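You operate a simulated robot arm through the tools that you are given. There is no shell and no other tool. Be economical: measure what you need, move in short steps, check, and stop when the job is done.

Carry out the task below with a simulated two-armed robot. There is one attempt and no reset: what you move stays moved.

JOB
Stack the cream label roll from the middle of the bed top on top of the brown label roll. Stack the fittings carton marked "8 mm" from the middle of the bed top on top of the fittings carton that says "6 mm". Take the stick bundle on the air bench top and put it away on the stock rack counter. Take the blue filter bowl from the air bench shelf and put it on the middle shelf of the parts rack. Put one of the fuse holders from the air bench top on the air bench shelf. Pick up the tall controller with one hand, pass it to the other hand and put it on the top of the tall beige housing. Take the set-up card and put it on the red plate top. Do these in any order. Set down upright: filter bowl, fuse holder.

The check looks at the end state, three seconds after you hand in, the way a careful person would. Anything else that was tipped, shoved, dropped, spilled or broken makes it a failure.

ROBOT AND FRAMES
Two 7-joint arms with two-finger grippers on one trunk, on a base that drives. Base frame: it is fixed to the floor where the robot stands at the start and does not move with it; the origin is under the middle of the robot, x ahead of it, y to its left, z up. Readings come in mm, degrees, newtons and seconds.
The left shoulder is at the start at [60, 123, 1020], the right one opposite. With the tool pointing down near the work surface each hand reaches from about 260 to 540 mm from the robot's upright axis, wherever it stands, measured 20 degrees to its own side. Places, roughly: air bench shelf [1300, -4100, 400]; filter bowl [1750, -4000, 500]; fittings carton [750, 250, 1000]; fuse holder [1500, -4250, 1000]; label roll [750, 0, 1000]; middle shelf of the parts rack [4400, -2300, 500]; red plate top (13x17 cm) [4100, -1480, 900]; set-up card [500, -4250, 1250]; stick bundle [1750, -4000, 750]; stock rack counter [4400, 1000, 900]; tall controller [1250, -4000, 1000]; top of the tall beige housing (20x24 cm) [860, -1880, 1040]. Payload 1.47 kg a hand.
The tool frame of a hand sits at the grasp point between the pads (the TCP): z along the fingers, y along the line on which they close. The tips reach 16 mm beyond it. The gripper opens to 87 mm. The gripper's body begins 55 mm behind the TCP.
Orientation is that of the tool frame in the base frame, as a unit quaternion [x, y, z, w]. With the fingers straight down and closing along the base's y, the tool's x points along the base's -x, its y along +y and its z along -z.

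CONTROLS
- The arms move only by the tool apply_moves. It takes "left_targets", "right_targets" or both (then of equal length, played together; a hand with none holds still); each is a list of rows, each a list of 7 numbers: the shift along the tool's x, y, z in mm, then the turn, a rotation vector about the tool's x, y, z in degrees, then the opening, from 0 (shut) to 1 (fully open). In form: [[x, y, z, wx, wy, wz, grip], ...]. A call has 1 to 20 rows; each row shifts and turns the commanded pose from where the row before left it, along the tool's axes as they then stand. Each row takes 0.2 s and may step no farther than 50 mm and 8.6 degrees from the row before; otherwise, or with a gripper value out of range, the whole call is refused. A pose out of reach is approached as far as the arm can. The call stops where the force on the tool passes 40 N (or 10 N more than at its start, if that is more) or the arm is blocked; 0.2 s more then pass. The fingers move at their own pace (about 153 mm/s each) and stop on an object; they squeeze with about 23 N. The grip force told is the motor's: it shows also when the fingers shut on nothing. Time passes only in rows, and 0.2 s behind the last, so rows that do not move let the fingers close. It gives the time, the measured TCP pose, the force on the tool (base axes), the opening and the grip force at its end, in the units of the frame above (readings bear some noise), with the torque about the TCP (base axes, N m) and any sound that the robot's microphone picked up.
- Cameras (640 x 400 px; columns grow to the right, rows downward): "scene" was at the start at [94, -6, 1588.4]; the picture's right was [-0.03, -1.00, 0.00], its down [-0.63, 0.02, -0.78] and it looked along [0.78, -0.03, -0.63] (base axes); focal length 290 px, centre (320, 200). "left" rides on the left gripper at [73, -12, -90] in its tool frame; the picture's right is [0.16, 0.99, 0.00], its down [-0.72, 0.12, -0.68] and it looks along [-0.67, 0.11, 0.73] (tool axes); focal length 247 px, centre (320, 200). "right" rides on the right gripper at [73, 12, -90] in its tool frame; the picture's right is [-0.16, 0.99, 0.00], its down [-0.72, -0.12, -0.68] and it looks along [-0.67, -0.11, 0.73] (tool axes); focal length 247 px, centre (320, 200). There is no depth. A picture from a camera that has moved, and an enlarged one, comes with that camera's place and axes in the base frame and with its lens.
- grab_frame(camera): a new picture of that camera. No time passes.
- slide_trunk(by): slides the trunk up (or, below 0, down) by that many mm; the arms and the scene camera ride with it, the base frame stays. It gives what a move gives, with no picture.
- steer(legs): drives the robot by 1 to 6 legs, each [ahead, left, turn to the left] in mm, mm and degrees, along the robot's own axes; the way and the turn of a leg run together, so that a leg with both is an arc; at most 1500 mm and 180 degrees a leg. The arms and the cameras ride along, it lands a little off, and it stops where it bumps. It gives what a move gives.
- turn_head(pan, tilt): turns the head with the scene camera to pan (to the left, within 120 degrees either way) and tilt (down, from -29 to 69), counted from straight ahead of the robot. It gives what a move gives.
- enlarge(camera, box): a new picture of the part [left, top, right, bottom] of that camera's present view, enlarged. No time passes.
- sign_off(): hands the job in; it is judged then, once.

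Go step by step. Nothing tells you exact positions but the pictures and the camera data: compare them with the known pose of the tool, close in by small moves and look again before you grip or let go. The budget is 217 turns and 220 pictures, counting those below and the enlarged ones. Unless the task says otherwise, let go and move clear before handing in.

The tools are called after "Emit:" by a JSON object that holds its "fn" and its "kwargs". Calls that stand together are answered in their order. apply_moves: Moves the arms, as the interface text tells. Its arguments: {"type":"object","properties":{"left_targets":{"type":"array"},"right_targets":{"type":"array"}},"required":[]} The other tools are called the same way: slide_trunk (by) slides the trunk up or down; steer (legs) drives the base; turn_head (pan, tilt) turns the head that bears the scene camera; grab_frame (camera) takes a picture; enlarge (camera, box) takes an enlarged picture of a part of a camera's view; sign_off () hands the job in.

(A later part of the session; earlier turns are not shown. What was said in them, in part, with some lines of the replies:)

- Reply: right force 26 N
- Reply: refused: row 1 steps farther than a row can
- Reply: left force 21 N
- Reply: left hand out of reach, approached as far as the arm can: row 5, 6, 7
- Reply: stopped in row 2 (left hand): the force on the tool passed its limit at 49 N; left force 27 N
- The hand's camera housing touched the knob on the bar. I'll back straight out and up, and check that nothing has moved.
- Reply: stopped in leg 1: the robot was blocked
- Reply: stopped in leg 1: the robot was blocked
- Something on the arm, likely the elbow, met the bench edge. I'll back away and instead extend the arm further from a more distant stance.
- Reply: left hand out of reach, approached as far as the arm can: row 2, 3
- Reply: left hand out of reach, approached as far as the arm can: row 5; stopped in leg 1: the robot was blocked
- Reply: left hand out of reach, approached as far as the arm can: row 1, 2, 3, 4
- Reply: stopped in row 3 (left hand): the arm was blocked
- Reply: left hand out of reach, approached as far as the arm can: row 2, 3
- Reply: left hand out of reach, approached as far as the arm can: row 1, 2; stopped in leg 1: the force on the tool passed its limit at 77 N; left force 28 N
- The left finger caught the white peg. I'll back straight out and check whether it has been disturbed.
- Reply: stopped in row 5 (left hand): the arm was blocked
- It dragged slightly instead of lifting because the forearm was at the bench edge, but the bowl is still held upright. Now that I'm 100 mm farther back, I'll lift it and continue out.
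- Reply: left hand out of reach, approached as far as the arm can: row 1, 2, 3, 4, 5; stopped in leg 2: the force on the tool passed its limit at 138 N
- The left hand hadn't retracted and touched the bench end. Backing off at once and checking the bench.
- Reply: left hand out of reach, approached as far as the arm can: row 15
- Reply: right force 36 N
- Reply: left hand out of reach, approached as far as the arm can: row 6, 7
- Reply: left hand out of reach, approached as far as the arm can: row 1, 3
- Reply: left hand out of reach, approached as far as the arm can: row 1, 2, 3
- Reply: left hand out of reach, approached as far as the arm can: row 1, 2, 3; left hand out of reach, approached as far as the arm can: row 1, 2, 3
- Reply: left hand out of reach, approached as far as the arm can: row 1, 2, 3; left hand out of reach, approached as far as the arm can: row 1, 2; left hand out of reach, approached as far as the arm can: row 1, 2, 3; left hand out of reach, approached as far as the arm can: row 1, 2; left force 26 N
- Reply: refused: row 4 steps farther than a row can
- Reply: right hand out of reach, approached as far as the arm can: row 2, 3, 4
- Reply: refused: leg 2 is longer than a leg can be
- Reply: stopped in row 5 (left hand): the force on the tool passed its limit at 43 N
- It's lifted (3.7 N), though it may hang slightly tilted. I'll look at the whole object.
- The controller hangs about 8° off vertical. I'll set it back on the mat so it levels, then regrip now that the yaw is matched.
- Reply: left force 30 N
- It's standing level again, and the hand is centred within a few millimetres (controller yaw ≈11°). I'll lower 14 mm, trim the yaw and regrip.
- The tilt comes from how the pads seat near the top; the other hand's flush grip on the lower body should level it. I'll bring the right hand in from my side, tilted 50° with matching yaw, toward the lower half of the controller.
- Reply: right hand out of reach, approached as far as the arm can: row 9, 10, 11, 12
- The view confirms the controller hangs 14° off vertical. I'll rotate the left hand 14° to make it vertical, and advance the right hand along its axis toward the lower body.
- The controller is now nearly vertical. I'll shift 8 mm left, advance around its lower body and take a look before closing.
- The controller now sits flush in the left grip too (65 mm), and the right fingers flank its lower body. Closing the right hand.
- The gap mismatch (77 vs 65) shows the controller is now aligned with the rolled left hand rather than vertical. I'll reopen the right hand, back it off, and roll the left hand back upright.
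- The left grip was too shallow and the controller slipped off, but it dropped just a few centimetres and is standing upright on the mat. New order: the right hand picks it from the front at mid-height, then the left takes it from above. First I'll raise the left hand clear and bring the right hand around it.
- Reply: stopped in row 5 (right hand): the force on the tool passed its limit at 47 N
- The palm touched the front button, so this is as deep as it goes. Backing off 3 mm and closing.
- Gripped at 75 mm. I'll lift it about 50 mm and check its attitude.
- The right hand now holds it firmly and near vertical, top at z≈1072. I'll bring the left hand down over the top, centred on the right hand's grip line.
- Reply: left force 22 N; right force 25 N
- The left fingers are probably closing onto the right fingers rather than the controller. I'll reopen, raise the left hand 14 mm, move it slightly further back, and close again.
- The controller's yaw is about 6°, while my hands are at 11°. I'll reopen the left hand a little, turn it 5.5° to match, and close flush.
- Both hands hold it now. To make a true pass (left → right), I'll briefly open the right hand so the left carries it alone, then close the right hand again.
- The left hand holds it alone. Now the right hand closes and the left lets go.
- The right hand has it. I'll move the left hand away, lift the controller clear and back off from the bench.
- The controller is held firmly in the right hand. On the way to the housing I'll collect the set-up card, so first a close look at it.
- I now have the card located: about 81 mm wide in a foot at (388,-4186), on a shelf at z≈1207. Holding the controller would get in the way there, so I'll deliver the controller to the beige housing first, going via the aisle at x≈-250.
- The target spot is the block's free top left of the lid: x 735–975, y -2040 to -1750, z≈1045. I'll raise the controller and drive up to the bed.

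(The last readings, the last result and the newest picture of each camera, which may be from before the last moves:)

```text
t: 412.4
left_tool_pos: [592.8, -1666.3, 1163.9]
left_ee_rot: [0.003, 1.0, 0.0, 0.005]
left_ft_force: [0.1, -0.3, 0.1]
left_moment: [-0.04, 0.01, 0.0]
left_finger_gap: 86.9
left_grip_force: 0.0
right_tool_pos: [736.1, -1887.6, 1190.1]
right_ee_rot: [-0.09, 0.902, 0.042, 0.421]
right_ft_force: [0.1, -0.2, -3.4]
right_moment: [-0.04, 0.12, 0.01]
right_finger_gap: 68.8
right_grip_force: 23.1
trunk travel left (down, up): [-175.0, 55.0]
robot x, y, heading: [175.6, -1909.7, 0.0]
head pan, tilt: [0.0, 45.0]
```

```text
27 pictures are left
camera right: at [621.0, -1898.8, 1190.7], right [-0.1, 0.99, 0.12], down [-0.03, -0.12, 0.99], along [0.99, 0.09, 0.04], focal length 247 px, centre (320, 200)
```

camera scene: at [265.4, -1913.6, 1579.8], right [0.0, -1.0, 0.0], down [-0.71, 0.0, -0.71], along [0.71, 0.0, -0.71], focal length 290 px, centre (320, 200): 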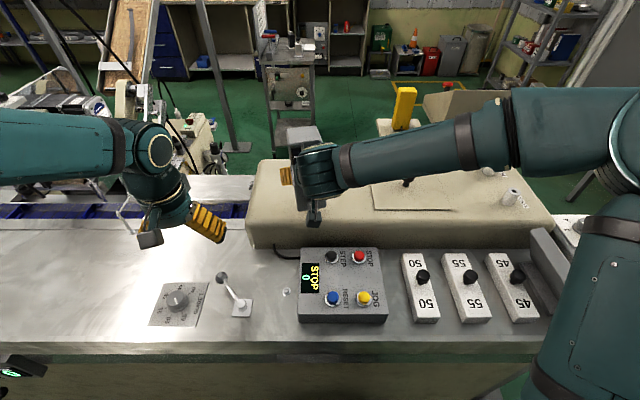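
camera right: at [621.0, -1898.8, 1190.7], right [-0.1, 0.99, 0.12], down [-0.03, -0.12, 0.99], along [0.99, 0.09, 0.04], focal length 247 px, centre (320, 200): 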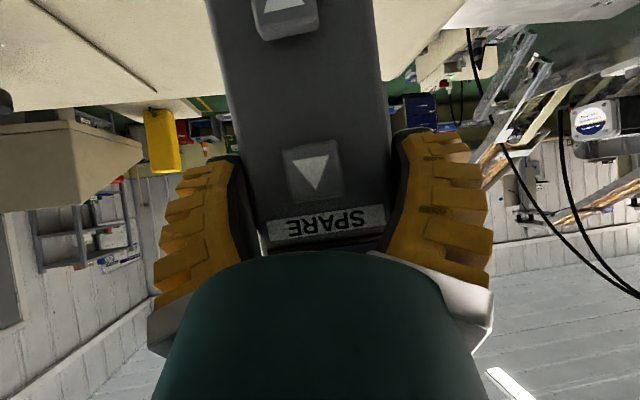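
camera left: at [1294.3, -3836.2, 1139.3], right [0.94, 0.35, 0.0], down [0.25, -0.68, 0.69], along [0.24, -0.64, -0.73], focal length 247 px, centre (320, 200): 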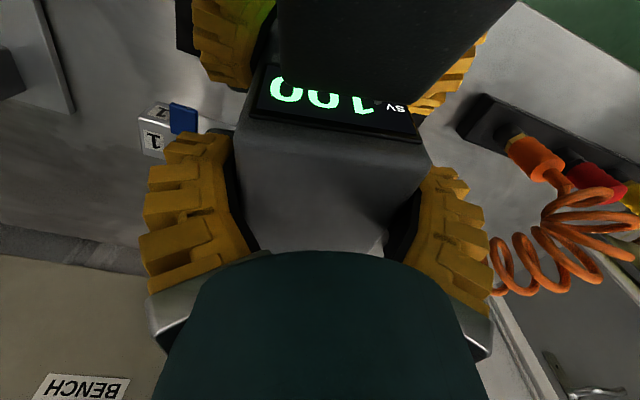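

The drop spot is clear. I'll extend over it to about (832,-1898) and begin lowering.

Emit:
{"fn": "apply_moves", "kwargs": {"right_targets": [[-20, -10, 23.5, 0, 0, 0, 0], [-20, -10, 23.5, 0, 0, 0, 0], [-19, -9, 23, 0, 0, 0, 0], [8, 0, 6.5, 0, 0, 0, 0], [8, 0, 6.5, 0, 0, 0, 0], [0, 0, 0, 0, 0, 0, 0]]}}

Emit:
{"fn": "enlarge", "kwargs": {"camera": "scene", "box": [220, 110, 412, 230]}}

```text
t: 413.8
left_tool_pos: [593.0, -1665.8, 1163.6]
left_ee_rot: [0.003, 1.0, 0.001, 0.003]
left_ft_force: [1.4, 0.4, 0.3]
left_moment: [-0.02, -0.03, -0.02]
left_finger_gap: 86.8
left_grip_force: 0.0
right_tool_pos: [833.2, -1898.0, 1168.0]
right_ee_rot: [-0.091, 0.901, 0.043, 0.421]
right_ft_force: [-0.3, 0.2, -4.1]
right_moment: [0.0, 0.1, 0.0]
right_finger_gap: 68.7
right_grip_force: 22.5
trunk travel left (down, up): [-175.0, 55.0]
robot x, y, heading: [176.0, -1912.5, -0.1]
head pan, tilt: [0.0, 45.0]
```

```text
3.33 times, centred on (316, 170) of scene
camera zoom: at [265.4, -1913.6, 1579.8], right [0.0, -1.0, 0.0], down [-0.71, 0.0, -0.71], along [0.71, 0.0, -0.71], focal length 966 px, centre (333, 300)
```

zoom: 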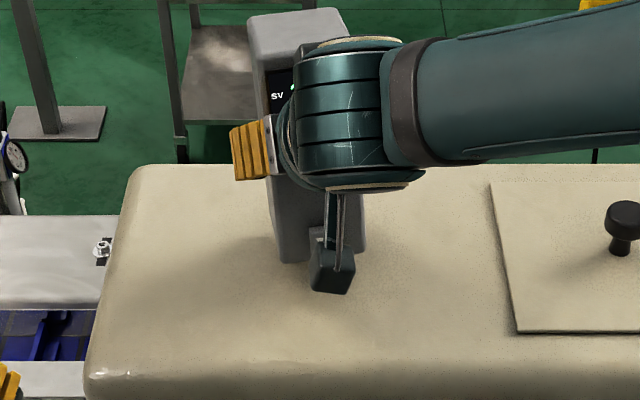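

Emit:
{"fn": "apply_moves", "kwargs": {"right_targets": [[3.8, 0, 3.2, 0, 0, 0, 0], [3.8, 0, 3.2, 0, 0, 0, 0], [2.3, 0, 2, 0, 0, 0, 0], [2.3, 0, 2, 0, 0, 0, 0], [0, 0, 0, 0, 0, 0, 0]]}}

```text
t: 415.0
left_tool_pos: [591.2, -1667.5, 1164.6]
left_ee_rot: [0.003, 1.0, 0.001, 0.006]
left_ft_force: [-0.5, 0.3, -0.1]
left_moment: [0.0, -0.01, 0.02]
left_finger_gap: 87.0
left_grip_force: 0.0
right_tool_pos: [831.1, -1898.9, 1155.6]
right_ee_rot: [-0.09, 0.901, 0.042, 0.422]
right_ft_force: [-1.2, -4.0, 10.4]
right_moment: [0.06, -0.41, -0.19]
right_finger_gap: 69.5
right_grip_force: 22.7
trunk travel left (down, up): [-175.0, 55.0]
robot x, y, heading: [174.8, -1912.3, 0.0]
head pan, tilt: [0.0, 45.0]
```

Contact at z≈1155. I'll press 2 mm more to let it level, then open gently.

Emit:
{"fn": "apply_moves", "kwargs": {"right_targets": [[1.5, 0, 1.3, 0, 0, 0, 0], [0, 0, 0, 0, 0, 0, 0], [0, 0, 0, 0, 0, 0, 0.8], [0, 0, 0, 0, 0, 0, 0.9], [0, 0, 0, 0, 0, 0, 1], [0, 0, 0, 0, 0, 0, 1]]}}

Emit:
{"fn": "enlarge", "kwargs": {"camera": "scene", "box": [220, 110, 412, 230]}}

Emit:
{"fn": "grab_frame", "kwargs": {"camera": "right"}}

```text
t: 416.4
left_tool_pos: [593.1, -1666.9, 1163.5]
left_ee_rot: [0.003, 1.0, 0.001, 0.004]
left_ft_force: [0.6, 0.3, 0.0]
left_moment: [0.03, -0.01, 0.03]
left_finger_gap: 87.1
left_grip_force: 0.2
right_tool_pos: [831.3, -1898.3, 1151.5]
right_ee_rot: [-0.09, 0.902, 0.041, 0.421]
right_ft_force: [0.4, 0.3, -0.1]
right_moment: [-0.01, 0.03, 0.01]
right_finger_gap: 87.1
right_grip_force: 0.1
trunk travel left (down, up): [-175.0, 55.0]
robot x, y, heading: [175.3, -1912.9, -0.2]
head pan, tilt: [0.0, 45.0]
```

```text
3.33 times, centred on (316, 170) of scene
camera zoom: at [265.3, -1913.6, 1579.8], right [0.0, -1.0, 0.0], down [-0.71, 0.0, -0.71], along [0.71, 0.0, -0.71], focal length 966 px, centre (333, 300)
```

zoom: 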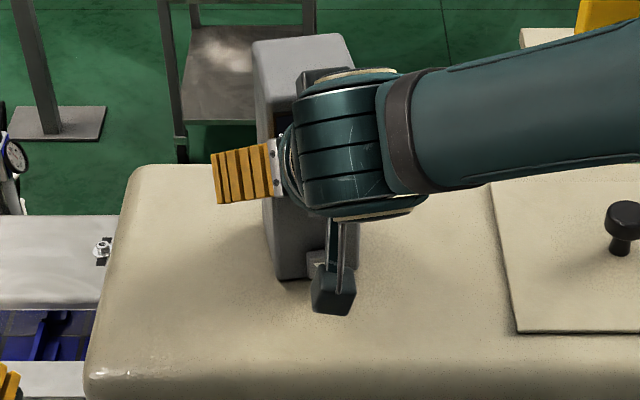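

```text
24 pictures are left
camera right: at [716.6, -1910.1, 1151.8], right [-0.1, 0.99, 0.12], down [-0.03, -0.12, 0.99], along [0.99, 0.09, 0.04], focal length 247 px, centre (320, 200)
```

right: 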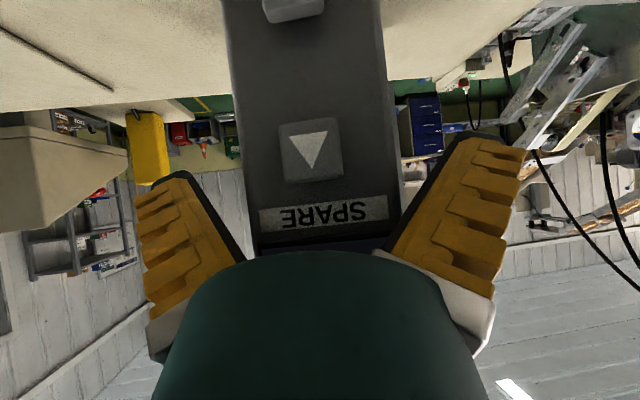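

It stands on the housing. I'll withdraw straight back along the hand's own heading, then check.

Emit:
{"fn": "apply_moves", "kwargs": {"right_targets": [[10, -1, -11.5, 0, 0, 0, 1], [16, 0, -19, 0, 0, 0, 1], [16, 0, -19, 0, 0, 0, 1], [16, 0, -19, 0, 0, 0, 1], [16, 0, -19, 0, 0, 0, 1]]}}

Emit:
{"fn": "enlarge", "kwargs": {"camera": "scene", "box": [200, 90, 424, 230]}}

```text
t: 417.6
left_tool_pos: [593.0, -1667.0, 1163.2]
left_ee_rot: [0.002, 1.0, 0.001, 0.006]
left_ft_force: [-0.2, 1.0, -0.3]
left_moment: [-0.03, -0.04, -0.02]
left_finger_gap: 87.3
left_grip_force: 0.1
right_tool_pos: [716.3, -1920.9, 1149.9]
right_ee_rot: [-0.09, 0.902, 0.043, 0.42]
right_ft_force: [0.1, -0.4, -1.0]
right_moment: [-0.01, -0.02, 0.04]
right_finger_gap: 86.9
right_grip_force: 0.1
trunk travel left (down, up): [-175.0, 55.0]
robot x, y, heading: [176.3, -1911.0, -0.1]
head pan, tilt: [0.0, 45.0]
```

```text
2.86 times, centred on (312, 160) of scene
camera zoom: at [264.5, -1913.7, 1579.8], right [0.0, -1.0, 0.0], down [-0.71, 0.0, -0.71], along [0.71, 0.0, -0.71], focal length 828 px, centre (343, 314)
```

zoom: 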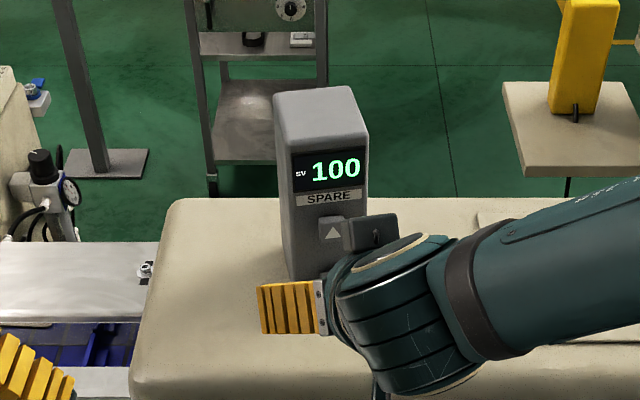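

The controller is standing on the housing. Now back to the aisle, fold the right arm, and drive round to the card shelf.

Emit:
{"fn": "steer", "kwargs": {"legs": [[-430, 0, 0]]}}

Emit:
{"fn": "apply_moves", "kwargs": {"right_targets": [[0, 0, -20, 0, 8.3, 0, 1], [0, 0, -20, 0, 8.3, 0, 1], [0, 0, -10, 0, 8.3, 0, 1], [0, 0, 0, 0, 8.3, 0, 1], [20, -20, 0, 0, 8.3, 0, 1], [20, -20, 0, 0, 8.3, 5, 1], [30, -30, 0, 0, 0, 6, 1], [30, -30, 0, 0, 0, 0, 1], [30, -30, 0, 0, 0, 0, 1], [30, -30, 0, 0, 0, 0, 1]], "left_targets": [[0, 0, -10, 0, 0, 8.2, 1], [0, 0, -10, 0, 0, 8.2, 1], [0, 0, -10, 0, 0, 8.2, 1], [0, 0, -10, 0, 0, 8.2, 1], [0, 0, -10, 0, 0, 8.2, 1], [0, 0, -10, 0, 0, 8.2, 1], [0, 0, 0, 0, 0, 8.2, 1], [0, 0, 0, 0, 0, 8.2, 1], [0, 0, 0, 0, 0, 8.2, 1], [0, 0, 0, 0, 0, 8.2, 1]]}}

Emit:
{"fn": "apply_moves", "kwargs": {"left_targets": [[0, 0, 0, 0, 0, 8, 1], [0, 0, 0, 0, -7.5, 0, 1], [0, 0, 0, 0, -7.5, 0, 1], [0, 0, 0, 0, -7.5, 0, 1], [0, 0, 0, 0, -7.5, 0, 1], [0, 0, 0, 0, -7.5, 0, 1], [0, 0, 0, 0, -7.5, 0, 1]]}}

```text
t: 420.3
left_tool_pos: [148.5, -1667.9, 1163.4]
left_ee_rot: [0.005, 1.0, 0.001, 0.006]
left_ft_force: [-0.4, -0.4, 0.3]
left_moment: [-0.01, -0.01, -0.01]
left_finger_gap: 87.0
left_grip_force: 0.1
right_tool_pos: [272.7, -1923.1, 1149.0]
right_ee_rot: [-0.088, 0.902, 0.041, 0.421]
right_ft_force: [-0.1, -0.4, 0.1]
right_moment: [0.02, 0.0, -0.01]
right_finger_gap: 87.3
right_grip_force: 0.1
trunk travel left (down, up): [-175.0, 55.0]
robot x, y, heading: [-267.3, -1908.6, -0.3]
head pan, tilt: [0.0, 45.0]
```

```text
refused: row 6 steps farther than a row can; nothing moved
```

```text
t: 421.9
left_tool_pos: [152.8, -1667.2, 1168.4]
left_ee_rot: [0.071, 0.923, -0.027, 0.377]
left_ft_force: [-0.1, 0.0, -0.1]
left_moment: [-0.01, 0.0, 0.0]
left_finger_gap: 87.0
left_grip_force: 0.1
left hand out of reach, approached as far as the arm can: row 7
right_tool_pos: [273.3, -1924.6, 1148.8]
right_ee_rot: [-0.088, 0.902, 0.042, 0.42]
right_ft_force: [-0.1, -0.8, -0.5]
right_moment: [0.04, 0.0, -0.01]
right_finger_gap: 87.1
right_grip_force: 0.1
trunk travel left (down, up): [-175.0, 55.0]
robot x, y, heading: [-265.4, -1907.5, -0.6]
head pan, tilt: [0.0, 45.0]
```

Emit:
{"fn": "apply_moves", "kwargs": {"right_targets": [[0, 0, -20, 0, 8.3, 0, 1], [0, 0, -20, 0, 8.3, 0, 1], [0, 0, -10, 0, 8.3, 0, 1], [0, 0, 0, 0, 8.3, 0, 1], [20, -20, 0, 0, 8.3, 0, 1], [20, -20, 0, 0, 8.3, 0, 1], [30, -30, 0, 0, 0, 6, 1], [30, -30, 0, 0, 0, 5, 1], [30, -30, 0, 0, 0, 0, 1], [30, -30, 0, 0, 0, 0, 1]], "left_targets": [[-7, 0, -7, 5.8, 0, 5.8, 1], [-7, 0, -7, 5.8, 0, 5.8, 1], [-7, 0, -7, 5.8, 0, 5.8, 1], [-7, 0, -7, 5.8, 0, 5.8, 1], [-7, 0, -7, 5.8, 0, 5.8, 1], [-7, 0, -7, 5.8, 0, 5.8, 1], [0, 0, 0, 5.8, 0, 5.8, 1], [0, 0, 0, 5.8, 0, 5.8, 1], [0, 0, 0, 5.8, 0, 5.8, 1], [0, 0, 0, 5.8, 0, 5.8, 1]]}}

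```text
t: 424.1
left_tool_pos: [151.6, -1661.7, 1228.6]
left_ee_rot: [0.66, 0.647, -0.269, 0.271]
left_ft_force: [0.0, 0.2, 0.1]
left_moment: [-0.01, 0.03, 0.01]
left_finger_gap: 86.7
left_grip_force: 0.0
left hand out of reach, approached as far as the arm can: row 1
right_tool_pos: [97.9, -2105.8, 1177.7]
right_ee_rot: [-0.001, 1.0, 0.001, 0.001]
right_ft_force: [0.0, 0.6, -0.2]
right_moment: [0.0, -0.04, 0.02]
right_finger_gap: 86.9
right_grip_force: 0.1
trunk travel left (down, up): [-175.0, 55.0]
robot x, y, heading: [-273.1, -1909.3, -0.7]
head pan, tilt: [0.0, 45.0]
```

The left hand now points to my right at 45°, exactly what I need to pinch the card from its free side. Driving round to the card shelf.

Emit:
{"fn": "slide_trunk", "kwargs": {"by": 50}}

Emit:
{"fn": "steer", "kwargs": {"legs": [[0, -1300, 0], [0, 0, -89.3], [60, 555, 0]]}}

Emit:
{"fn": "turn_head", "kwargs": {"pan": 0, "tilt": 25}}

Emit:
{"fn": "grab_frame", "kwargs": {"camera": "scene"}}

```text
t: 425.1
left_tool_pos: [152.3, -1662.1, 1277.8]
left_ee_rot: [0.659, 0.648, -0.269, 0.271]
left_ft_force: [0.6, 0.1, -0.2]
left_moment: [-0.02, -0.02, 0.0]
left_finger_gap: 87.0
left_grip_force: 0.1
right_tool_pos: [97.6, -2104.4, 1226.8]
right_ee_rot: [-0.001, 1.0, 0.0, 0.002]
right_ft_force: [-0.4, 0.4, 0.2]
right_moment: [0.0, 0.01, 0.02]
right_finger_gap: 86.8
right_grip_force: 0.1
trunk travel left (down, up): [-225.0, 5.0]
robot x, y, heading: [-267.4, -1911.5, -0.4]
head pan, tilt: [0.0, 45.0]
```

```text
t: 445.5
left_tool_pos: [542.6, -3684.3, 1278.1]
left_ee_rot: [0.924, 0.008, -0.382, 0.009]
left_ft_force: [-0.8, 0.8, -0.3]
left_moment: [-0.03, 0.0, 0.03]
left_finger_gap: 86.9
left_grip_force: 0.0
right_tool_pos: [97.1, -3643.2, 1226.9]
right_ee_rot: [0.695, 0.719, -0.002, 0.001]
right_ft_force: [0.2, -0.2, 0.2]
right_moment: [-0.02, -0.01, 0.02]
right_finger_gap: 86.9
right_grip_force: 0.1
trunk travel left (down, up): [-225.0, 5.0]
robot x, y, heading: [283.4, -3271.4, -88.8]
head pan, tilt: [0.0, 45.0]
```

```text
t: 446.4
left_tool_pos: [541.2, -3685.1, 1278.6]
left_ee_rot: [0.924, 0.008, -0.383, 0.009]
left_ft_force: [0.4, -1.2, -0.1]
left_moment: [0.02, -0.02, -0.03]
left_finger_gap: 87.1
left_grip_force: 0.0
right_tool_pos: [98.2, -3644.8, 1226.8]
right_ee_rot: [0.695, 0.719, -0.001, 0.0]
right_ft_force: [-0.2, 0.5, -0.2]
right_moment: [0.01, -0.03, 0.01]
right_finger_gap: 86.9
right_grip_force: 0.1
trunk travel left (down, up): [-225.0, 5.0]
robot x, y, heading: [283.1, -3270.0, -88.7]
head pan, tilt: [0.0, 25.0]
```

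```text
22 pictures are left
camera scene: at [283.0, -3376.5, 1660.3], right [-1.0, -0.02, 0.0], down [-0.01, 0.42, -0.91], along [0.02, -0.91, -0.42], focal length 290 px, centre (320, 200)
```

scene: 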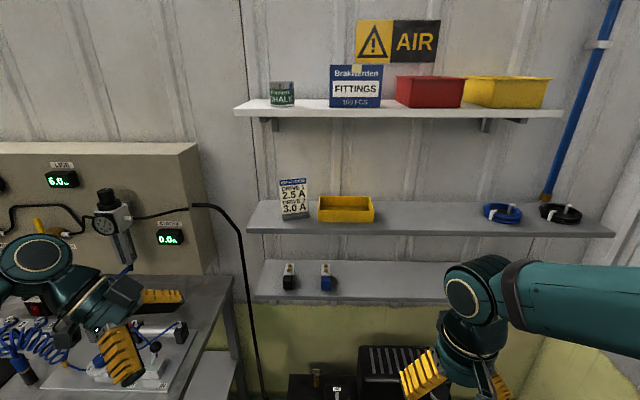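

The card stands at about (384,-4205). I'll drive closer and bring the left hand level with it, off its free left edge.

Emit:
{"fn": "steer", "kwargs": {"legs": [[0, 0, -1.2], [340, 0, 0]]}}

Emit:
{"fn": "apply_moves", "kwargs": {"left_targets": [[-8, 30, -8, 0, 0, 0, 1], [-8, 30, -8, 0, 0, 0, 1], [0, 30, 0, 0, 0, 0, 1]]}}

Emit:
{"fn": "grab_frame", "kwargs": {"camera": "left"}}

```text
t: 448.9
left_tool_pos: [538.8, -4029.1, 1277.9]
left_ee_rot: [0.925, 0.002, -0.381, 0.006]
left_ft_force: [0.7, -0.3, 0.0]
left_moment: [0.0, -0.02, -0.02]
left_finger_gap: 87.1
left_grip_force: 0.1
right_tool_pos: [96.1, -3983.1, 1225.5]
right_ee_rot: [0.7, 0.714, -0.001, 0.001]
right_ft_force: [0.1, 0.1, 0.5]
right_moment: [0.03, 0.01, 0.01]
right_finger_gap: 87.0
right_grip_force: 0.1
trunk travel left (down, up): [-225.0, 5.0]
robot x, y, heading: [285.1, -3614.3, -89.3]
head pan, tilt: [0.0, 25.0]
```

```text
t: 449.8
left_tool_pos: [538.8, -4117.2, 1302.2]
left_ee_rot: [0.924, 0.002, -0.382, 0.005]
left_ft_force: [-0.3, -1.0, 0.5]
left_moment: [0.02, -0.03, -0.03]
left_finger_gap: 86.8
left_grip_force: 0.0
right_tool_pos: [95.4, -3983.8, 1226.4]
right_ee_rot: [0.698, 0.716, -0.001, 0.002]
right_ft_force: [-0.1, -0.2, -0.8]
right_moment: [0.01, -0.02, 0.0]
right_finger_gap: 87.1
right_grip_force: 0.1
trunk travel left (down, up): [-225.0, 5.0]
robot x, y, heading: [284.5, -3612.3, -89.5]
head pan, tilt: [0.0, 25.0]
```

```text
21 pictures are left
camera left: at [652.8, -4104.2, 1315.1], right [0.12, -0.99, -0.1], down [-0.03, -0.11, 0.99], along [-0.99, -0.12, -0.04], focal length 247 px, centre (320, 200)
```

left: 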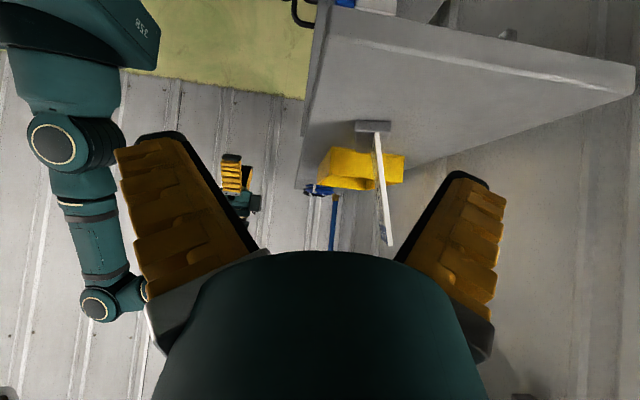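

A perfect edge-on view: the card's centre plane is at y≈-4187 (z 1300), with its free left edge toward me. I'll move ahead 70 mm and slide in over it, then close.

Emit:
{"fn": "apply_moves", "kwargs": {"left_targets": [[0, 35, 0, 0, 0, 0, 0.7], [0, 35, 0, 0, 0, 0, 0.7], [-20, 0, 20, 0, 0, 0, 0.7], [-20, 0, 20, 0, 0, 0, 0.7], [0, 0, 0, 0, 0, 0, 0.7]]}}

Emit:
{"fn": "grab_frame", "kwargs": {"camera": "left"}}

```text
t: 450.9
left_tool_pos: [482.8, -4186.1, 1305.0]
left_ee_rot: [0.924, 0.002, -0.382, 0.006]
left_ft_force: [0.2, 0.3, -0.8]
left_moment: [-0.03, -0.02, -0.01]
left_finger_gap: 65.5
left_grip_force: 3.0
right_tool_pos: [95.9, -3982.2, 1227.3]
right_ee_rot: [0.699, 0.715, -0.001, 0.001]
right_ft_force: [0.6, 0.8, 1.2]
right_moment: [-0.01, -0.01, 0.03]
right_finger_gap: 86.6
right_grip_force: 0.0
trunk travel left (down, up): [-225.0, 5.0]
robot x, y, heading: [286.0, -3609.9, -89.1]
head pan, tilt: [0.0, 25.0]
```

```text
20 pictures are left
camera left: at [596.2, -4173.4, 1317.8], right [0.12, -0.99, -0.1], down [-0.03, -0.11, 0.99], along [-0.99, -0.12, -0.04], focal length 247 px, centre (320, 200)
```

left: 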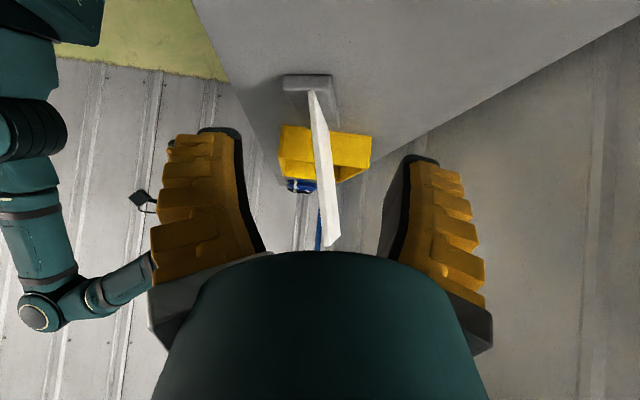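

Centred between the fingers. Sliding in the remaining 88 mm and closing.

Emit:
{"fn": "apply_moves", "kwargs": {"left_targets": [[-21, 0, 21, 0, 0, 0, 0.7], [-21, 0, 21, 0, 0, 0, 0.7], [-20, 0, 20, 0, 0, 0, 0.7], [0, 0, 0, 0, 0, 0, 0.3], [0, 0, 0, 0, 0, 0, 0], [0, 0, 0, 0, 0, 0, 0], [0, 0, 0, 0, 0, 0, 0]]}}

Emit:
{"fn": "apply_moves", "kwargs": {"left_targets": [[-14, 0, -14, 0, 0, 0, 0], [-14, 0, -14, 0, 0, 0, 0], [0, 0, 0, 0, 0, 0, 0]]}}

Emit:
{"fn": "grab_frame", "kwargs": {"camera": "left"}}

```text
t: 452.6
left_tool_pos: [471.3, -4187.2, 1305.6]
left_ee_rot: [0.925, 0.002, -0.381, 0.006]
left_ft_force: [-0.5, -0.6, 0.0]
left_moment: [0.0, 0.0, 0.0]
left_finger_gap: 0.1
left_grip_force: 23.2
left hand out of reach, approached as far as the arm can: row 1, 2, 3
right_tool_pos: [96.1, -3982.9, 1227.3]
right_ee_rot: [0.699, 0.715, -0.001, 0.002]
right_ft_force: [-0.2, 0.9, -0.5]
right_moment: [0.0, 0.0, -0.03]
right_finger_gap: 87.1
right_grip_force: 0.1
trunk travel left (down, up): [-225.0, 5.0]
robot x, y, heading: [284.9, -3612.0, -89.4]
head pan, tilt: [0.0, 25.0]
```

```text
t: 453.4
left_tool_pos: [477.6, -4186.5, 1315.1]
left_ee_rot: [0.924, 0.002, -0.382, 0.006]
left_ft_force: [1.0, 0.4, -0.1]
left_moment: [0.02, 0.0, 0.0]
left_finger_gap: 0.0
left_grip_force: 22.9
left hand out of reach, approached as far as the arm can: row 1, 2
right_tool_pos: [95.8, -3983.2, 1226.7]
right_ee_rot: [0.7, 0.714, -0.001, 0.002]
right_ft_force: [0.8, -1.1, 0.3]
right_moment: [-0.01, 0.0, -0.03]
right_finger_gap: 87.1
right_grip_force: 0.0
trunk travel left (down, up): [-225.0, 5.0]
robot x, y, heading: [286.5, -3610.3, -89.5]
head pan, tilt: [0.0, 25.0]
```

```text
19 pictures are left
camera left: at [591.5, -4173.9, 1328.2], right [0.12, -0.99, -0.1], down [-0.03, -0.11, 0.99], along [-0.99, -0.12, -0.04], focal length 247 px, centre (320, 200)
```

left: 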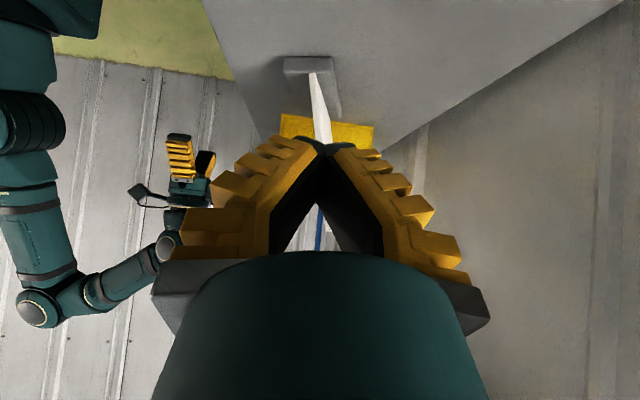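

The arm hit its limit and closed short of the card without touching it. I'll reopen, restore the pose, and slide the whole robot right instead.

Emit:
{"fn": "apply_moves", "kwargs": {"left_targets": [[42, 0, -17, 0, 0, 0, 0.3], [42, 0, -17, 0, 0, 0, 0.7], [0, 0, 0, 0, 0, 0, 0.7], [0, 0, 0, 0, 0, 0, 0.7]]}}

Emit:
{"fn": "steer", "kwargs": {"legs": [[0, -50, 0]]}}

Emit:
{"fn": "grab_frame", "kwargs": {"camera": "left"}}

```text
t: 454.4
left_tool_pos: [552.1, -4188.0, 1284.4]
left_ee_rot: [0.926, -0.002, -0.378, 0.007]
left_ft_force: [0.4, -0.4, 0.2]
left_moment: [0.03, -0.03, 0.02]
left_finger_gap: 65.3
left_grip_force: 3.4
right_tool_pos: [89.7, -3981.0, 1226.7]
right_ee_rot: [0.7, 0.714, 0.001, 0.005]
right_ft_force: [-0.1, -0.7, -0.9]
right_moment: [0.01, -0.03, 0.01]
right_finger_gap: 86.8
right_grip_force: 0.0
trunk travel left (down, up): [-225.0, 5.0]
robot x, y, heading: [283.9, -3609.6, -89.3]
head pan, tilt: [0.0, 25.0]
```

```text
t: 455.5
left_tool_pos: [512.7, -4189.6, 1281.1]
left_ee_rot: [0.924, 0.002, -0.382, 0.006]
left_ft_force: [-0.5, 0.0, -0.2]
left_moment: [-0.03, -0.02, 0.02]
left_finger_gap: 65.5
left_grip_force: 3.2
right_tool_pos: [46.2, -3983.1, 1226.9]
right_ee_rot: [0.7, 0.714, 0.0, 0.002]
right_ft_force: [-0.8, 0.3, 0.0]
right_moment: [0.0, 0.01, 0.02]
right_finger_gap: 87.1
right_grip_force: 0.1
trunk travel left (down, up): [-225.0, 5.0]
robot x, y, heading: [239.8, -3607.9, -89.2]
head pan, tilt: [0.0, 25.0]
```

```text
18 pictures are left
camera left: at [626.3, -4176.9, 1293.8], right [0.12, -0.99, -0.1], down [-0.03, -0.11, 0.99], along [-0.99, -0.12, -0.04], focal length 247 px, centre (320, 200)
```

left: 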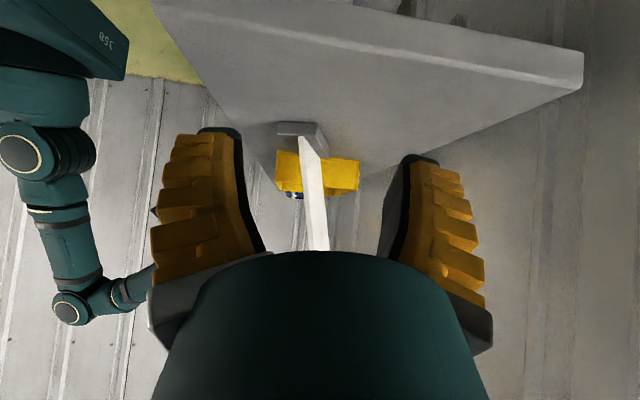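

Good. Raising 10 mm and strafing the robot 115 mm right so that the fingers straddle the card.

Emit:
{"fn": "apply_moves", "kwargs": {"left_targets": [[-8, -1, -8, 0, 0, 0, 0.7], [0, 0, 0, 0, 0, 0, 0.7]]}}

Emit:
{"fn": "steer", "kwargs": {"legs": [[0, -112, 0]]}}

Emit:
{"fn": "grab_frame", "kwargs": {"camera": "left"}}

```text
t: 456.1
left_tool_pos: [513.8, -4188.0, 1290.3]
left_ee_rot: [0.924, 0.002, -0.383, 0.005]
left_ft_force: [0.5, -0.8, 0.2]
left_moment: [-0.04, -0.01, 0.01]
left_finger_gap: 65.7
left_grip_force: 3.0
right_tool_pos: [47.0, -3983.3, 1227.2]
right_ee_rot: [0.7, 0.714, -0.001, 0.002]
right_ft_force: [0.3, 0.2, -0.3]
right_moment: [-0.04, 0.0, 0.02]
right_finger_gap: 87.1
right_grip_force: 0.1
trunk travel left (down, up): [-225.0, 5.0]
robot x, y, heading: [239.7, -3613.9, -89.3]
head pan, tilt: [0.0, 25.0]
```

```text
t: 457.7
left_tool_pos: [402.7, -4189.7, 1292.0]
left_ee_rot: [0.924, 0.003, -0.382, 0.006]
left_ft_force: [-0.3, -0.4, 0.5]
left_moment: [0.0, -0.03, 0.0]
left_finger_gap: 65.3
left_grip_force: 3.4
right_tool_pos: [-65.1, -3985.0, 1227.3]
right_ee_rot: [0.699, 0.715, -0.001, 0.002]
right_ft_force: [0.8, 0.1, 0.8]
right_moment: [-0.01, -0.04, 0.02]
right_finger_gap: 87.0
right_grip_force: 0.2
trunk travel left (down, up): [-225.0, 5.0]
robot x, y, heading: [125.0, -3611.3, -89.1]
head pan, tilt: [0.0, 25.0]
```

```text
17 pictures are left
camera left: at [517.0, -4176.2, 1303.7], right [0.12, -0.99, -0.1], down [-0.03, -0.11, 0.99], along [-0.99, -0.12, -0.04], focal length 247 px, centre (320, 200)
```

left: 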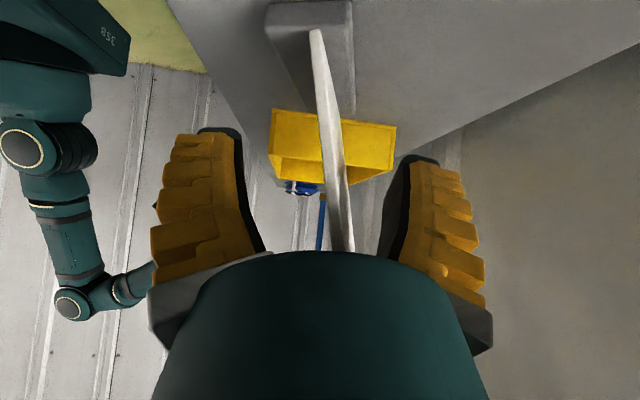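

The card's near edge is only level with the fingertips (x≈410). I'll strafe 32 mm further, then close and lift slightly.

Emit:
{"fn": "steer", "kwargs": {"legs": [[0, -32, 0]]}}

Emit:
{"fn": "apply_moves", "kwargs": {"left_targets": [[0, 0, 0, 0, 0, 0, 0.4], [0, 0, 0, 0, 0, 0, 0.1], [0, 0, 0, 0, 0, 0, 0], [0, 0, 0, 0, 0, 0, 0], [0, 0, 0, 0, 0, 0, 0]]}}

Emit:
{"fn": "grab_frame", "kwargs": {"camera": "left"}}

```text
t: 458.7
left_tool_pos: [371.2, -4189.6, 1291.6]
left_ee_rot: [0.925, 0.003, -0.381, 0.006]
left_ft_force: [-0.7, 0.3, 0.6]
left_moment: [0.01, -0.02, 0.0]
left_finger_gap: 65.5
left_grip_force: 3.3
right_tool_pos: [-94.6, -3984.5, 1226.7]
right_ee_rot: [0.698, 0.716, 0.0, 0.002]
right_ft_force: [-0.4, -0.4, -0.2]
right_moment: [0.0, 0.0, 0.05]
right_finger_gap: 86.8
right_grip_force: 0.0
trunk travel left (down, up): [-225.0, 5.0]
robot x, y, heading: [93.0, -3614.8, -89.3]
head pan, tilt: [0.0, 25.0]
```

```text
t: 459.9
left_tool_pos: [371.6, -4190.0, 1293.1]
left_ee_rot: [0.924, 0.002, -0.382, 0.007]
left_ft_force: [-2.2, 2.0, 12.7]
left_moment: [0.4, -0.25, 0.07]
left_finger_gap: 6.0
left_grip_force: 22.3
right_tool_pos: [-95.2, -3983.6, 1227.9]
right_ee_rot: [0.698, 0.716, -0.001, 0.002]
right_ft_force: [0.3, 0.2, -0.7]
right_moment: [-0.01, 0.0, 0.01]
right_finger_gap: 87.1
right_grip_force: 0.1
trunk travel left (down, up): [-225.0, 5.0]
robot x, y, heading: [95.5, -3616.3, -89.2]
head pan, tilt: [0.0, 25.0]
```

```text
16 pictures are left
camera left: at [485.7, -4175.7, 1305.0], right [0.12, -0.99, -0.1], down [-0.03, -0.11, 0.99], along [-0.99, -0.12, -0.04], focal length 247 px, centre (320, 200)
```

left: 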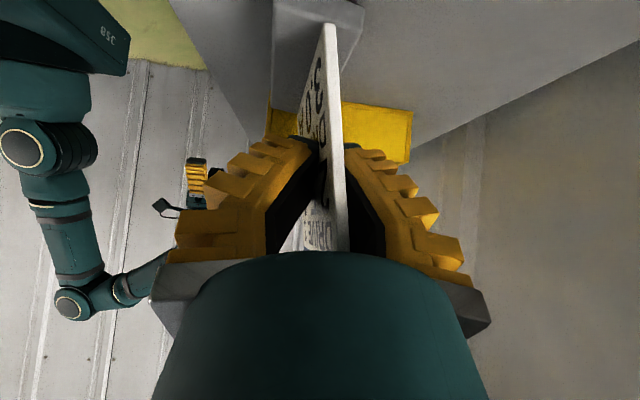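

The card is gripped (6 mm). Lifting it clear of the shelf and bin.

Emit:
{"fn": "apply_moves", "kwargs": {"left_targets": [[-10, 0, -10, 0, 0, 0, 0], [-14, 0, -14, 0, 0, 0, 0], [-14, 0, -14, 0, 0, 0, 0], [0, 0, 0, 0, 0, 0, 0]]}}

Emit:
{"fn": "grab_frame", "kwargs": {"camera": "scene"}}

```text
t: 460.9
left_tool_pos: [372.6, -4190.3, 1342.2]
left_ee_rot: [0.924, 0.003, -0.382, 0.006]
left_ft_force: [-0.4, -0.1, -0.6]
left_moment: [0.01, -0.03, 0.04]
left_finger_gap: 6.1
left_grip_force: 22.9
right_tool_pos: [-94.8, -3985.2, 1227.5]
right_ee_rot: [0.698, 0.716, -0.002, 0.001]
right_ft_force: [0.1, -0.1, 1.3]
right_moment: [0.02, 0.02, -0.01]
right_finger_gap: 87.2
right_grip_force: 0.1
trunk travel left (down, up): [-225.0, 5.0]
robot x, y, heading: [94.4, -3617.9, -89.1]
head pan, tilt: [0.0, 25.0]
```

```text
15 pictures are left
camera scene: at [93.7, -3719.0, 1660.3], right [-1.0, -0.01, 0.0], down [-0.01, 0.42, -0.91], along [0.01, -0.91, -0.42], focal length 290 px, centre (320, 200)
```

scene: 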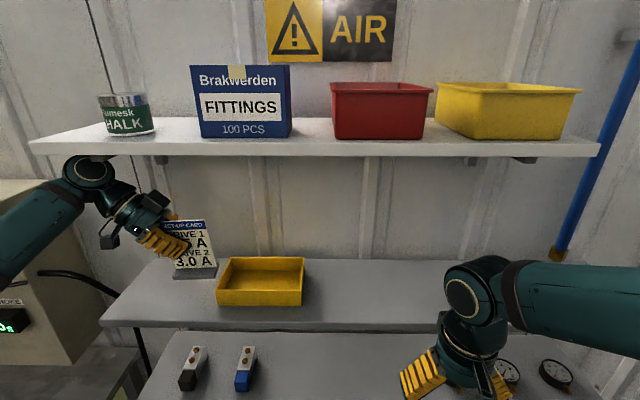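

The card (with its foot) is lifted cleanly. I'll back away and drive round to the setting bench with the red plate.

Emit:
{"fn": "steer", "kwargs": {"legs": [[-400, 0, 0], [0, 0, 89.2], [1500, 0, 0], [1500, 0, 0], [200, 0, 0]]}}

```text
t: 482.3
left_tool_pos: [3871.9, -3272.5, 1342.5]
left_ee_rot: [0.68, 0.626, -0.277, 0.262]
left_ft_force: [0.1, 0.4, 0.4]
left_moment: [-0.02, 0.03, 0.02]
left_finger_gap: 6.1
left_grip_force: 23.0
right_tool_pos: [3626.7, -3720.2, 1227.4]
right_ee_rot: [0.032, 0.999, 0.0, 0.002]
right_ft_force: [0.0, 0.8, -0.5]
right_moment: [0.0, 0.01, 0.03]
right_finger_gap: 87.0
right_grip_force: 0.0
trunk travel left (down, up): [-225.0, 5.0]
robot x, y, heading: [3272.4, -3503.4, -4.3]
head pan, tilt: [0.0, 25.0]
```

Emit:
{"fn": "steer", "kwargs": {"legs": [[0, 0, 4.3], [0, 1400, 0], [0, 345, 0]]}}

Emit:
{"fn": "turn_head", "kwargs": {"pan": 25, "tilt": 35}}

Emit:
{"fn": "grab_frame", "kwargs": {"camera": "scene"}}

```text
t: 498.5
left_tool_pos: [3829.1, -1464.5, 1342.8]
left_ee_rot: [0.653, 0.653, -0.267, 0.273]
left_ft_force: [-0.2, 0.0, -1.0]
left_moment: [0.04, 0.02, 0.01]
left_finger_gap: 6.4
left_grip_force: 23.1
right_tool_pos: [3622.9, -1931.7, 1227.9]
right_ee_rot: [-0.01, 1.0, 0.0, 0.002]
right_ft_force: [0.3, 0.3, -0.3]
right_moment: [0.0, 0.0, 0.0]
right_finger_gap: 87.3
right_grip_force: 0.0
trunk travel left (down, up): [-225.0, 5.0]
robot x, y, heading: [3252.3, -1740.9, 0.4]
head pan, tilt: [0.0, 25.0]
```

```text
t: 499.4
left_tool_pos: [3828.5, -1465.3, 1342.9]
left_ee_rot: [0.653, 0.653, -0.267, 0.273]
left_ft_force: [0.5, -0.7, -1.6]
left_moment: [-0.01, 0.0, 0.0]
left_finger_gap: 6.0
left_grip_force: 23.5
right_tool_pos: [3622.5, -1930.8, 1226.4]
right_ee_rot: [-0.009, 1.0, 0.0, 0.002]
right_ft_force: [-0.6, 0.1, 0.1]
right_moment: [0.0, -0.02, 0.03]
right_finger_gap: 86.9
right_grip_force: 0.1
trunk travel left (down, up): [-225.0, 5.0]
robot x, y, heading: [3250.4, -1737.0, 0.9]
head pan, tilt: [25.0, 35.0]
```

```text
14 pictures are left
camera scene: at [3339.5, -1706.0, 1644.6], right [0.43, -0.9, 0.0], down [-0.52, -0.25, -0.82], along [0.74, 0.35, -0.57], focal length 290 px, centre (320, 200)
```

scene: 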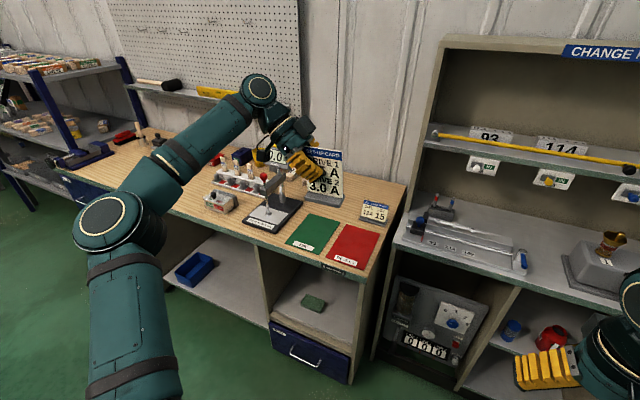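

The red plate is at about (4083,-1483), clear around it. I'll lower the trunk, drive in over it, and begin lowering the card.

Emit:
{"fn": "slide_trunk", "kwargs": {"by": -220}}

Emit:
{"fn": "steer", "kwargs": {"legs": [[0, 0, -0.8], [253, -22, 0]]}}

Emit:
{"fn": "apply_moves", "kwargs": {"left_targets": [[18, 0, 18, 0, 0, 0, 0], [18, 0, 18, 0, 0, 0, 0], [18, 0, 18, 0, 0, 0, 0], [0, 0, 0, 0, 0, 0, 0]]}}

Emit:
{"fn": "grab_frame", "kwargs": {"camera": "scene"}}

```text
t: 501.8
left_tool_pos: [3829.7, -1466.2, 1123.3]
left_ee_rot: [0.653, 0.654, -0.266, 0.273]
left_ft_force: [-0.2, 0.4, 0.2]
left_moment: [0.03, 0.04, 0.04]
left_finger_gap: 5.9
left_grip_force: 23.2
right_tool_pos: [3622.7, -1931.0, 1007.9]
right_ee_rot: [-0.009, 1.0, 0.0, 0.002]
right_ft_force: [-0.2, 0.0, 0.1]
right_moment: [0.01, 0.02, -0.04]
right_finger_gap: 87.0
right_grip_force: 0.0
trunk travel left (down, up): [-5.0, 225.0]
robot x, y, heading: [3251.7, -1742.5, 0.7]
head pan, tilt: [25.0, 35.0]
```

```text
t: 503.9
left_tool_pos: [4088.7, -1495.9, 1122.7]
left_ee_rot: [0.657, 0.65, -0.268, 0.272]
left_ft_force: [-0.5, 0.1, -1.2]
left_moment: [0.01, 0.03, -0.02]
left_finger_gap: 5.8
left_grip_force: 22.8
right_tool_pos: [3875.9, -1958.7, 1006.5]
right_ee_rot: [-0.003, 1.0, 0.0, 0.002]
right_ft_force: [1.0, 0.2, -0.5]
right_moment: [0.03, 0.04, 0.0]
right_finger_gap: 86.9
right_grip_force: 0.0
trunk travel left (down, up): [-5.0, 225.0]
robot x, y, heading: [3503.5, -1767.3, -0.0]
head pan, tilt: [25.0, 35.0]
```

```text
t: 504.9
left_tool_pos: [4092.0, -1496.8, 1048.9]
left_ee_rot: [0.657, 0.649, -0.268, 0.272]
left_ft_force: [-0.5, 0.9, -0.1]
left_moment: [0.05, -0.01, 0.0]
left_finger_gap: 6.2
left_grip_force: 22.7
right_tool_pos: [3875.6, -1958.3, 1008.0]
right_ee_rot: [-0.002, 1.0, -0.001, 0.002]
right_ft_force: [0.4, -0.6, -0.2]
right_moment: [0.0, 0.01, -0.02]
right_finger_gap: 87.1
right_grip_force: 0.1
trunk travel left (down, up): [-5.0, 225.0]
robot x, y, heading: [3506.3, -1762.4, -0.3]
head pan, tilt: [25.0, 35.0]
```

```text
13 pictures are left
camera scene: at [3595.5, -1730.5, 1424.6], right [0.42, -0.91, 0.0], down [-0.52, -0.24, -0.82], along [0.74, 0.34, -0.57], focal length 290 px, centre (320, 200)
```

scene: 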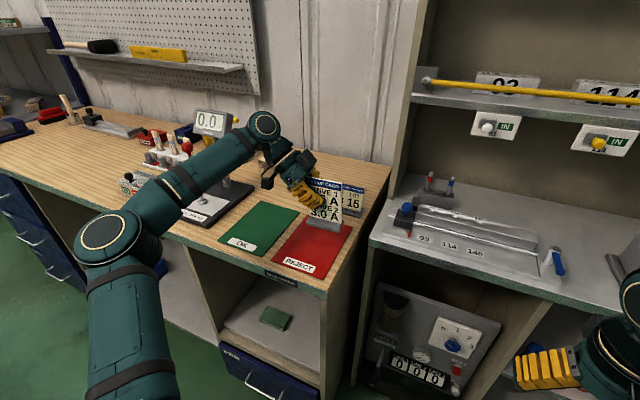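

The card is lined up over the red plate (x≈3995–4180, y≈-1555 to -1420). Lowering further.

Emit:
{"fn": "apply_moves", "kwargs": {"left_targets": [[14, 0, 14, 0, 0, 0, 0], [14, 0, 14, 0, 0, 0, 0], [10, 0, 10, 0, 0, 0, 0], [0, 0, 0, 0, 0, 0, 0]]}}

Emit:
{"fn": "enlarge", "kwargs": {"camera": "scene", "box": [240, 140, 400, 300]}}

```text
t: 505.9
left_tool_pos: [4090.8, -1496.4, 993.3]
left_ee_rot: [0.657, 0.65, -0.268, 0.272]
left_ft_force: [-0.3, 0.2, -1.0]
left_moment: [0.01, -0.01, 0.02]
left_finger_gap: 6.0
left_grip_force: 22.6
right_tool_pos: [3875.0, -1958.9, 1006.6]
right_ee_rot: [-0.003, 1.0, 0.0, 0.002]
right_ft_force: [0.9, -0.2, -0.3]
right_moment: [0.03, 0.02, -0.02]
right_finger_gap: 86.9
right_grip_force: 0.0
trunk travel left (down, up): [-5.0, 225.0]
robot x, y, heading: [3509.8, -1762.0, -0.3]
head pan, tilt: [25.0, 35.0]
```

```text
2.50 times, centred on (320, 220) of scene
camera zoom: at [3595.6, -1730.5, 1424.6], right [0.42, -0.91, 0.0], down [-0.52, -0.24, -0.82], along [0.74, 0.34, -0.57], focal length 725 px, centre (320, 150)
```

zoom: 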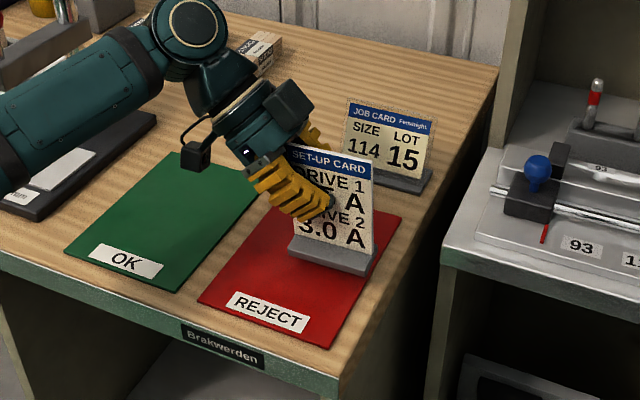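

The foot would overhang the plate's right edge slightly. I'll shift 25 mm left, then lower toward contact.

Emit:
{"fn": "apply_moves", "kwargs": {"left_targets": [[17.7, 0, -17.7, 0, 0, 0, 0], [5.5, 0, 5.5, 0, 0, 0, 0], [4, 0, 4, 0, 0, 0, 0], [0, 0, 0, 0, 0, 0, 0]]}}

Emit:
{"fn": "enlarge", "kwargs": {"camera": "scene", "box": [240, 140, 400, 300]}}

```text
t: 506.9
left_tool_pos: [4090.6, -1470.3, 979.0]
left_ee_rot: [0.658, 0.65, -0.267, 0.272]
left_ft_force: [0.0, 0.5, -1.2]
left_moment: [0.0, 0.01, 0.01]
left_finger_gap: 6.1
left_grip_force: 22.1
right_tool_pos: [3874.8, -1959.5, 1007.6]
right_ee_rot: [-0.003, 1.0, 0.0, 0.002]
right_ft_force: [0.0, 0.0, 0.1]
right_moment: [-0.03, -0.05, 0.02]
right_finger_gap: 87.1
right_grip_force: 0.1
trunk travel left (down, up): [-5.0, 225.0]
robot x, y, heading: [3506.5, -1760.9, -0.2]
head pan, tilt: [25.0, 35.0]
```

```text
2.50 times, centred on (320, 220) of scene
camera zoom: at [3595.6, -1730.5, 1424.6], right [0.42, -0.91, 0.0], down [-0.52, -0.24, -0.82], along [0.74, 0.34, -0.57], focal length 725 px, centre (320, 150)
```

zoom: 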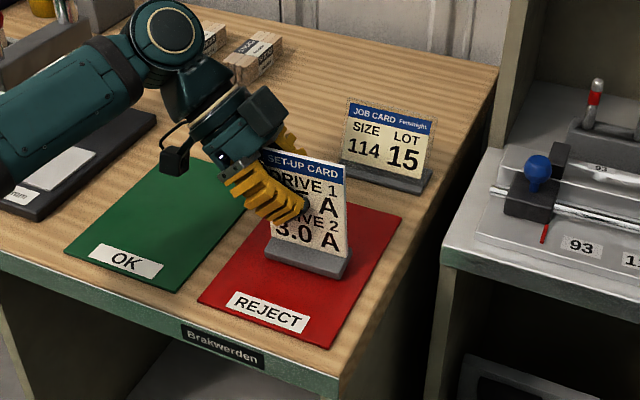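

Nicely within the plate now. Lowering to contact.

Emit:
{"fn": "apply_moves", "kwargs": {"left_targets": [[2, 0, 2, 0, 0, 0, 0], [2, 0, 2, 0, 0, 0, 0], [1.5, 0, 1.5, 0, 0, 0, 0], [0, 0, 0, 0, 0, 0, 0]]}}

```text
t: 507.9
left_tool_pos: [4089.2, -1470.3, 972.8]
left_ee_rot: [0.658, 0.649, -0.268, 0.272]
left_ft_force: [2.9, -3.1, 17.4]
left_moment: [0.19, 0.26, 0.04]
left_finger_gap: 6.1
left_grip_force: 23.0
right_tool_pos: [3873.6, -1960.5, 1007.4]
right_ee_rot: [-0.003, 1.0, 0.0, 0.003]
right_ft_force: [0.7, 0.2, 0.1]
right_moment: [0.01, 0.01, 0.03]
right_finger_gap: 87.3
right_grip_force: 0.0
trunk travel left (down, up): [-5.0, 225.0]
robot x, y, heading: [3504.2, -1763.5, -0.2]
head pan, tilt: [25.0, 35.0]
```

Contact. Opening gently and retreating along the fingers, within the card's plane.

Emit:
{"fn": "apply_moves", "kwargs": {"left_targets": [[0, 0, 0, 0, 0, 0, 0.15], [0, 0, 0, 0, 0, 0, 0.3], [0, 0, 0, 0, 0, 0, 0.5], [0, 0, 0, 0, 0, 0, 0.6], [0, 0, -15, 0, 0, 0, 0.6], [0, 0, -30, 0, 0, 0, 0.6], [0, 0, -30, 0, 0, 0, 0.6], [0, 0, -30, 0, 0, 0, 0.6]]}}

Emit:
{"fn": "enlarge", "kwargs": {"camera": "scene", "box": [240, 140, 400, 300]}}

```text
t: 509.7
left_tool_pos: [4088.5, -1396.4, 1044.0]
left_ee_rot: [0.658, 0.649, -0.269, 0.271]
left_ft_force: [-0.2, 0.2, 0.6]
left_moment: [-0.02, 0.01, -0.02]
left_finger_gap: 57.7
left_grip_force: 3.2
right_tool_pos: [3875.1, -1958.4, 1008.0]
right_ee_rot: [-0.003, 1.0, 0.0, 0.003]
right_ft_force: [-0.7, 0.4, 0.1]
right_moment: [0.01, -0.01, -0.01]
right_finger_gap: 87.1
right_grip_force: 0.1
trunk travel left (down, up): [-5.0, 225.0]
robot x, y, heading: [3510.1, -1765.7, -0.4]
head pan, tilt: [25.0, 35.0]
```

```text
2.50 times, centred on (320, 220) of scene
camera zoom: at [3595.4, -1730.6, 1424.6], right [0.42, -0.91, 0.0], down [-0.52, -0.24, -0.82], along [0.74, 0.34, -0.57], focal length 725 px, centre (320, 150)
```

zoom: 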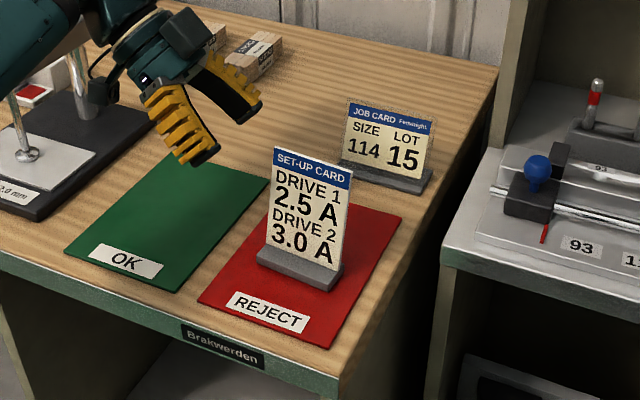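

The set-up card stands on the red plate. I'll back clear of everything and hand in.

Emit:
{"fn": "steer", "kwargs": {"legs": [[-350, 0, 0]]}}

Emit:
{"fn": "grab_frame", "kwargs": {"camera": "scene"}}

```text
t: 512.0
left_tool_pos: [3731.5, -1387.3, 1045.0]
left_ee_rot: [0.652, 0.655, -0.266, 0.274]
left_ft_force: [-0.7, -0.5, 0.2]
left_moment: [0.0, -0.01, 0.01]
left_finger_gap: 57.3
left_grip_force: 3.6
right_tool_pos: [3527.1, -1954.9, 1007.7]
right_ee_rot: [-0.012, 1.0, 0.0, 0.002]
right_ft_force: [0.0, -0.5, 0.4]
right_moment: [0.0, -0.01, 0.02]
right_finger_gap: 87.0
right_grip_force: 0.1
trunk travel left (down, up): [-5.0, 225.0]
robot x, y, heading: [3154.7, -1769.1, 0.5]
head pan, tilt: [25.0, 35.0]
```

```text
9 pictures are left
camera scene: at [3243.8, -1730.4, 1424.7], right [0.43, -0.9, 0.0], down [-0.52, -0.25, -0.82], along [0.74, 0.36, -0.57], focal length 290 px, centre (320, 200)
```

scene: 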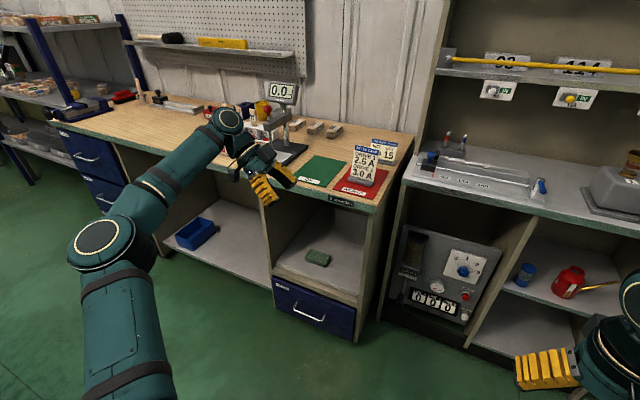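

The card is on the red plate and the bowl is upright on the rack shelf. Both hands are empty and clear, so I'm handing in.

Emit:
{"fn": "sign_off", "kwargs": {}}

```text
The job is handed in.
```

I finished all seven tasks and handed the job in. I didn't go back for a final check of the bed, air bench, housing or stock rack, but each item looked right when I last saw it.

| Item | Where it is now |
|---|---|
| Cream label roll | On the brown label roll |
| "8 mm" fittings carton | On the "6 mm" carton |
| Stick bundle | On the stock rack counter |
| Blue filter bowl | Upright on the middle shelf of the parts rack |
| Fuse holder | Upright on the air bench shelf |
| Tall controller | Standing on the beige housing, left of the lid |
| Set-up card | Standing on the red plate, in its foot |

Some things went wrong on the way and could count against the result:

- **Controller:** it slipped from the left hand, fell about 5 cm onto its mat and landed upright. I then passed it from the left hand to the right before placing it.
- **Filter bowl:** I dragged it a few centimetres along its shelf while pulling it out. Carrying it, I then hit the end of the air bench hard (138 N), which turned the bowl in the grip. It still stood upright when set down.
- **Air bench:** I touched a knob on the fuse bar and pushed a white peg on the lower shelf (77 N). The base, elbow and forearm also met the bench edge several times. Nothing had visibly moved when I checked.
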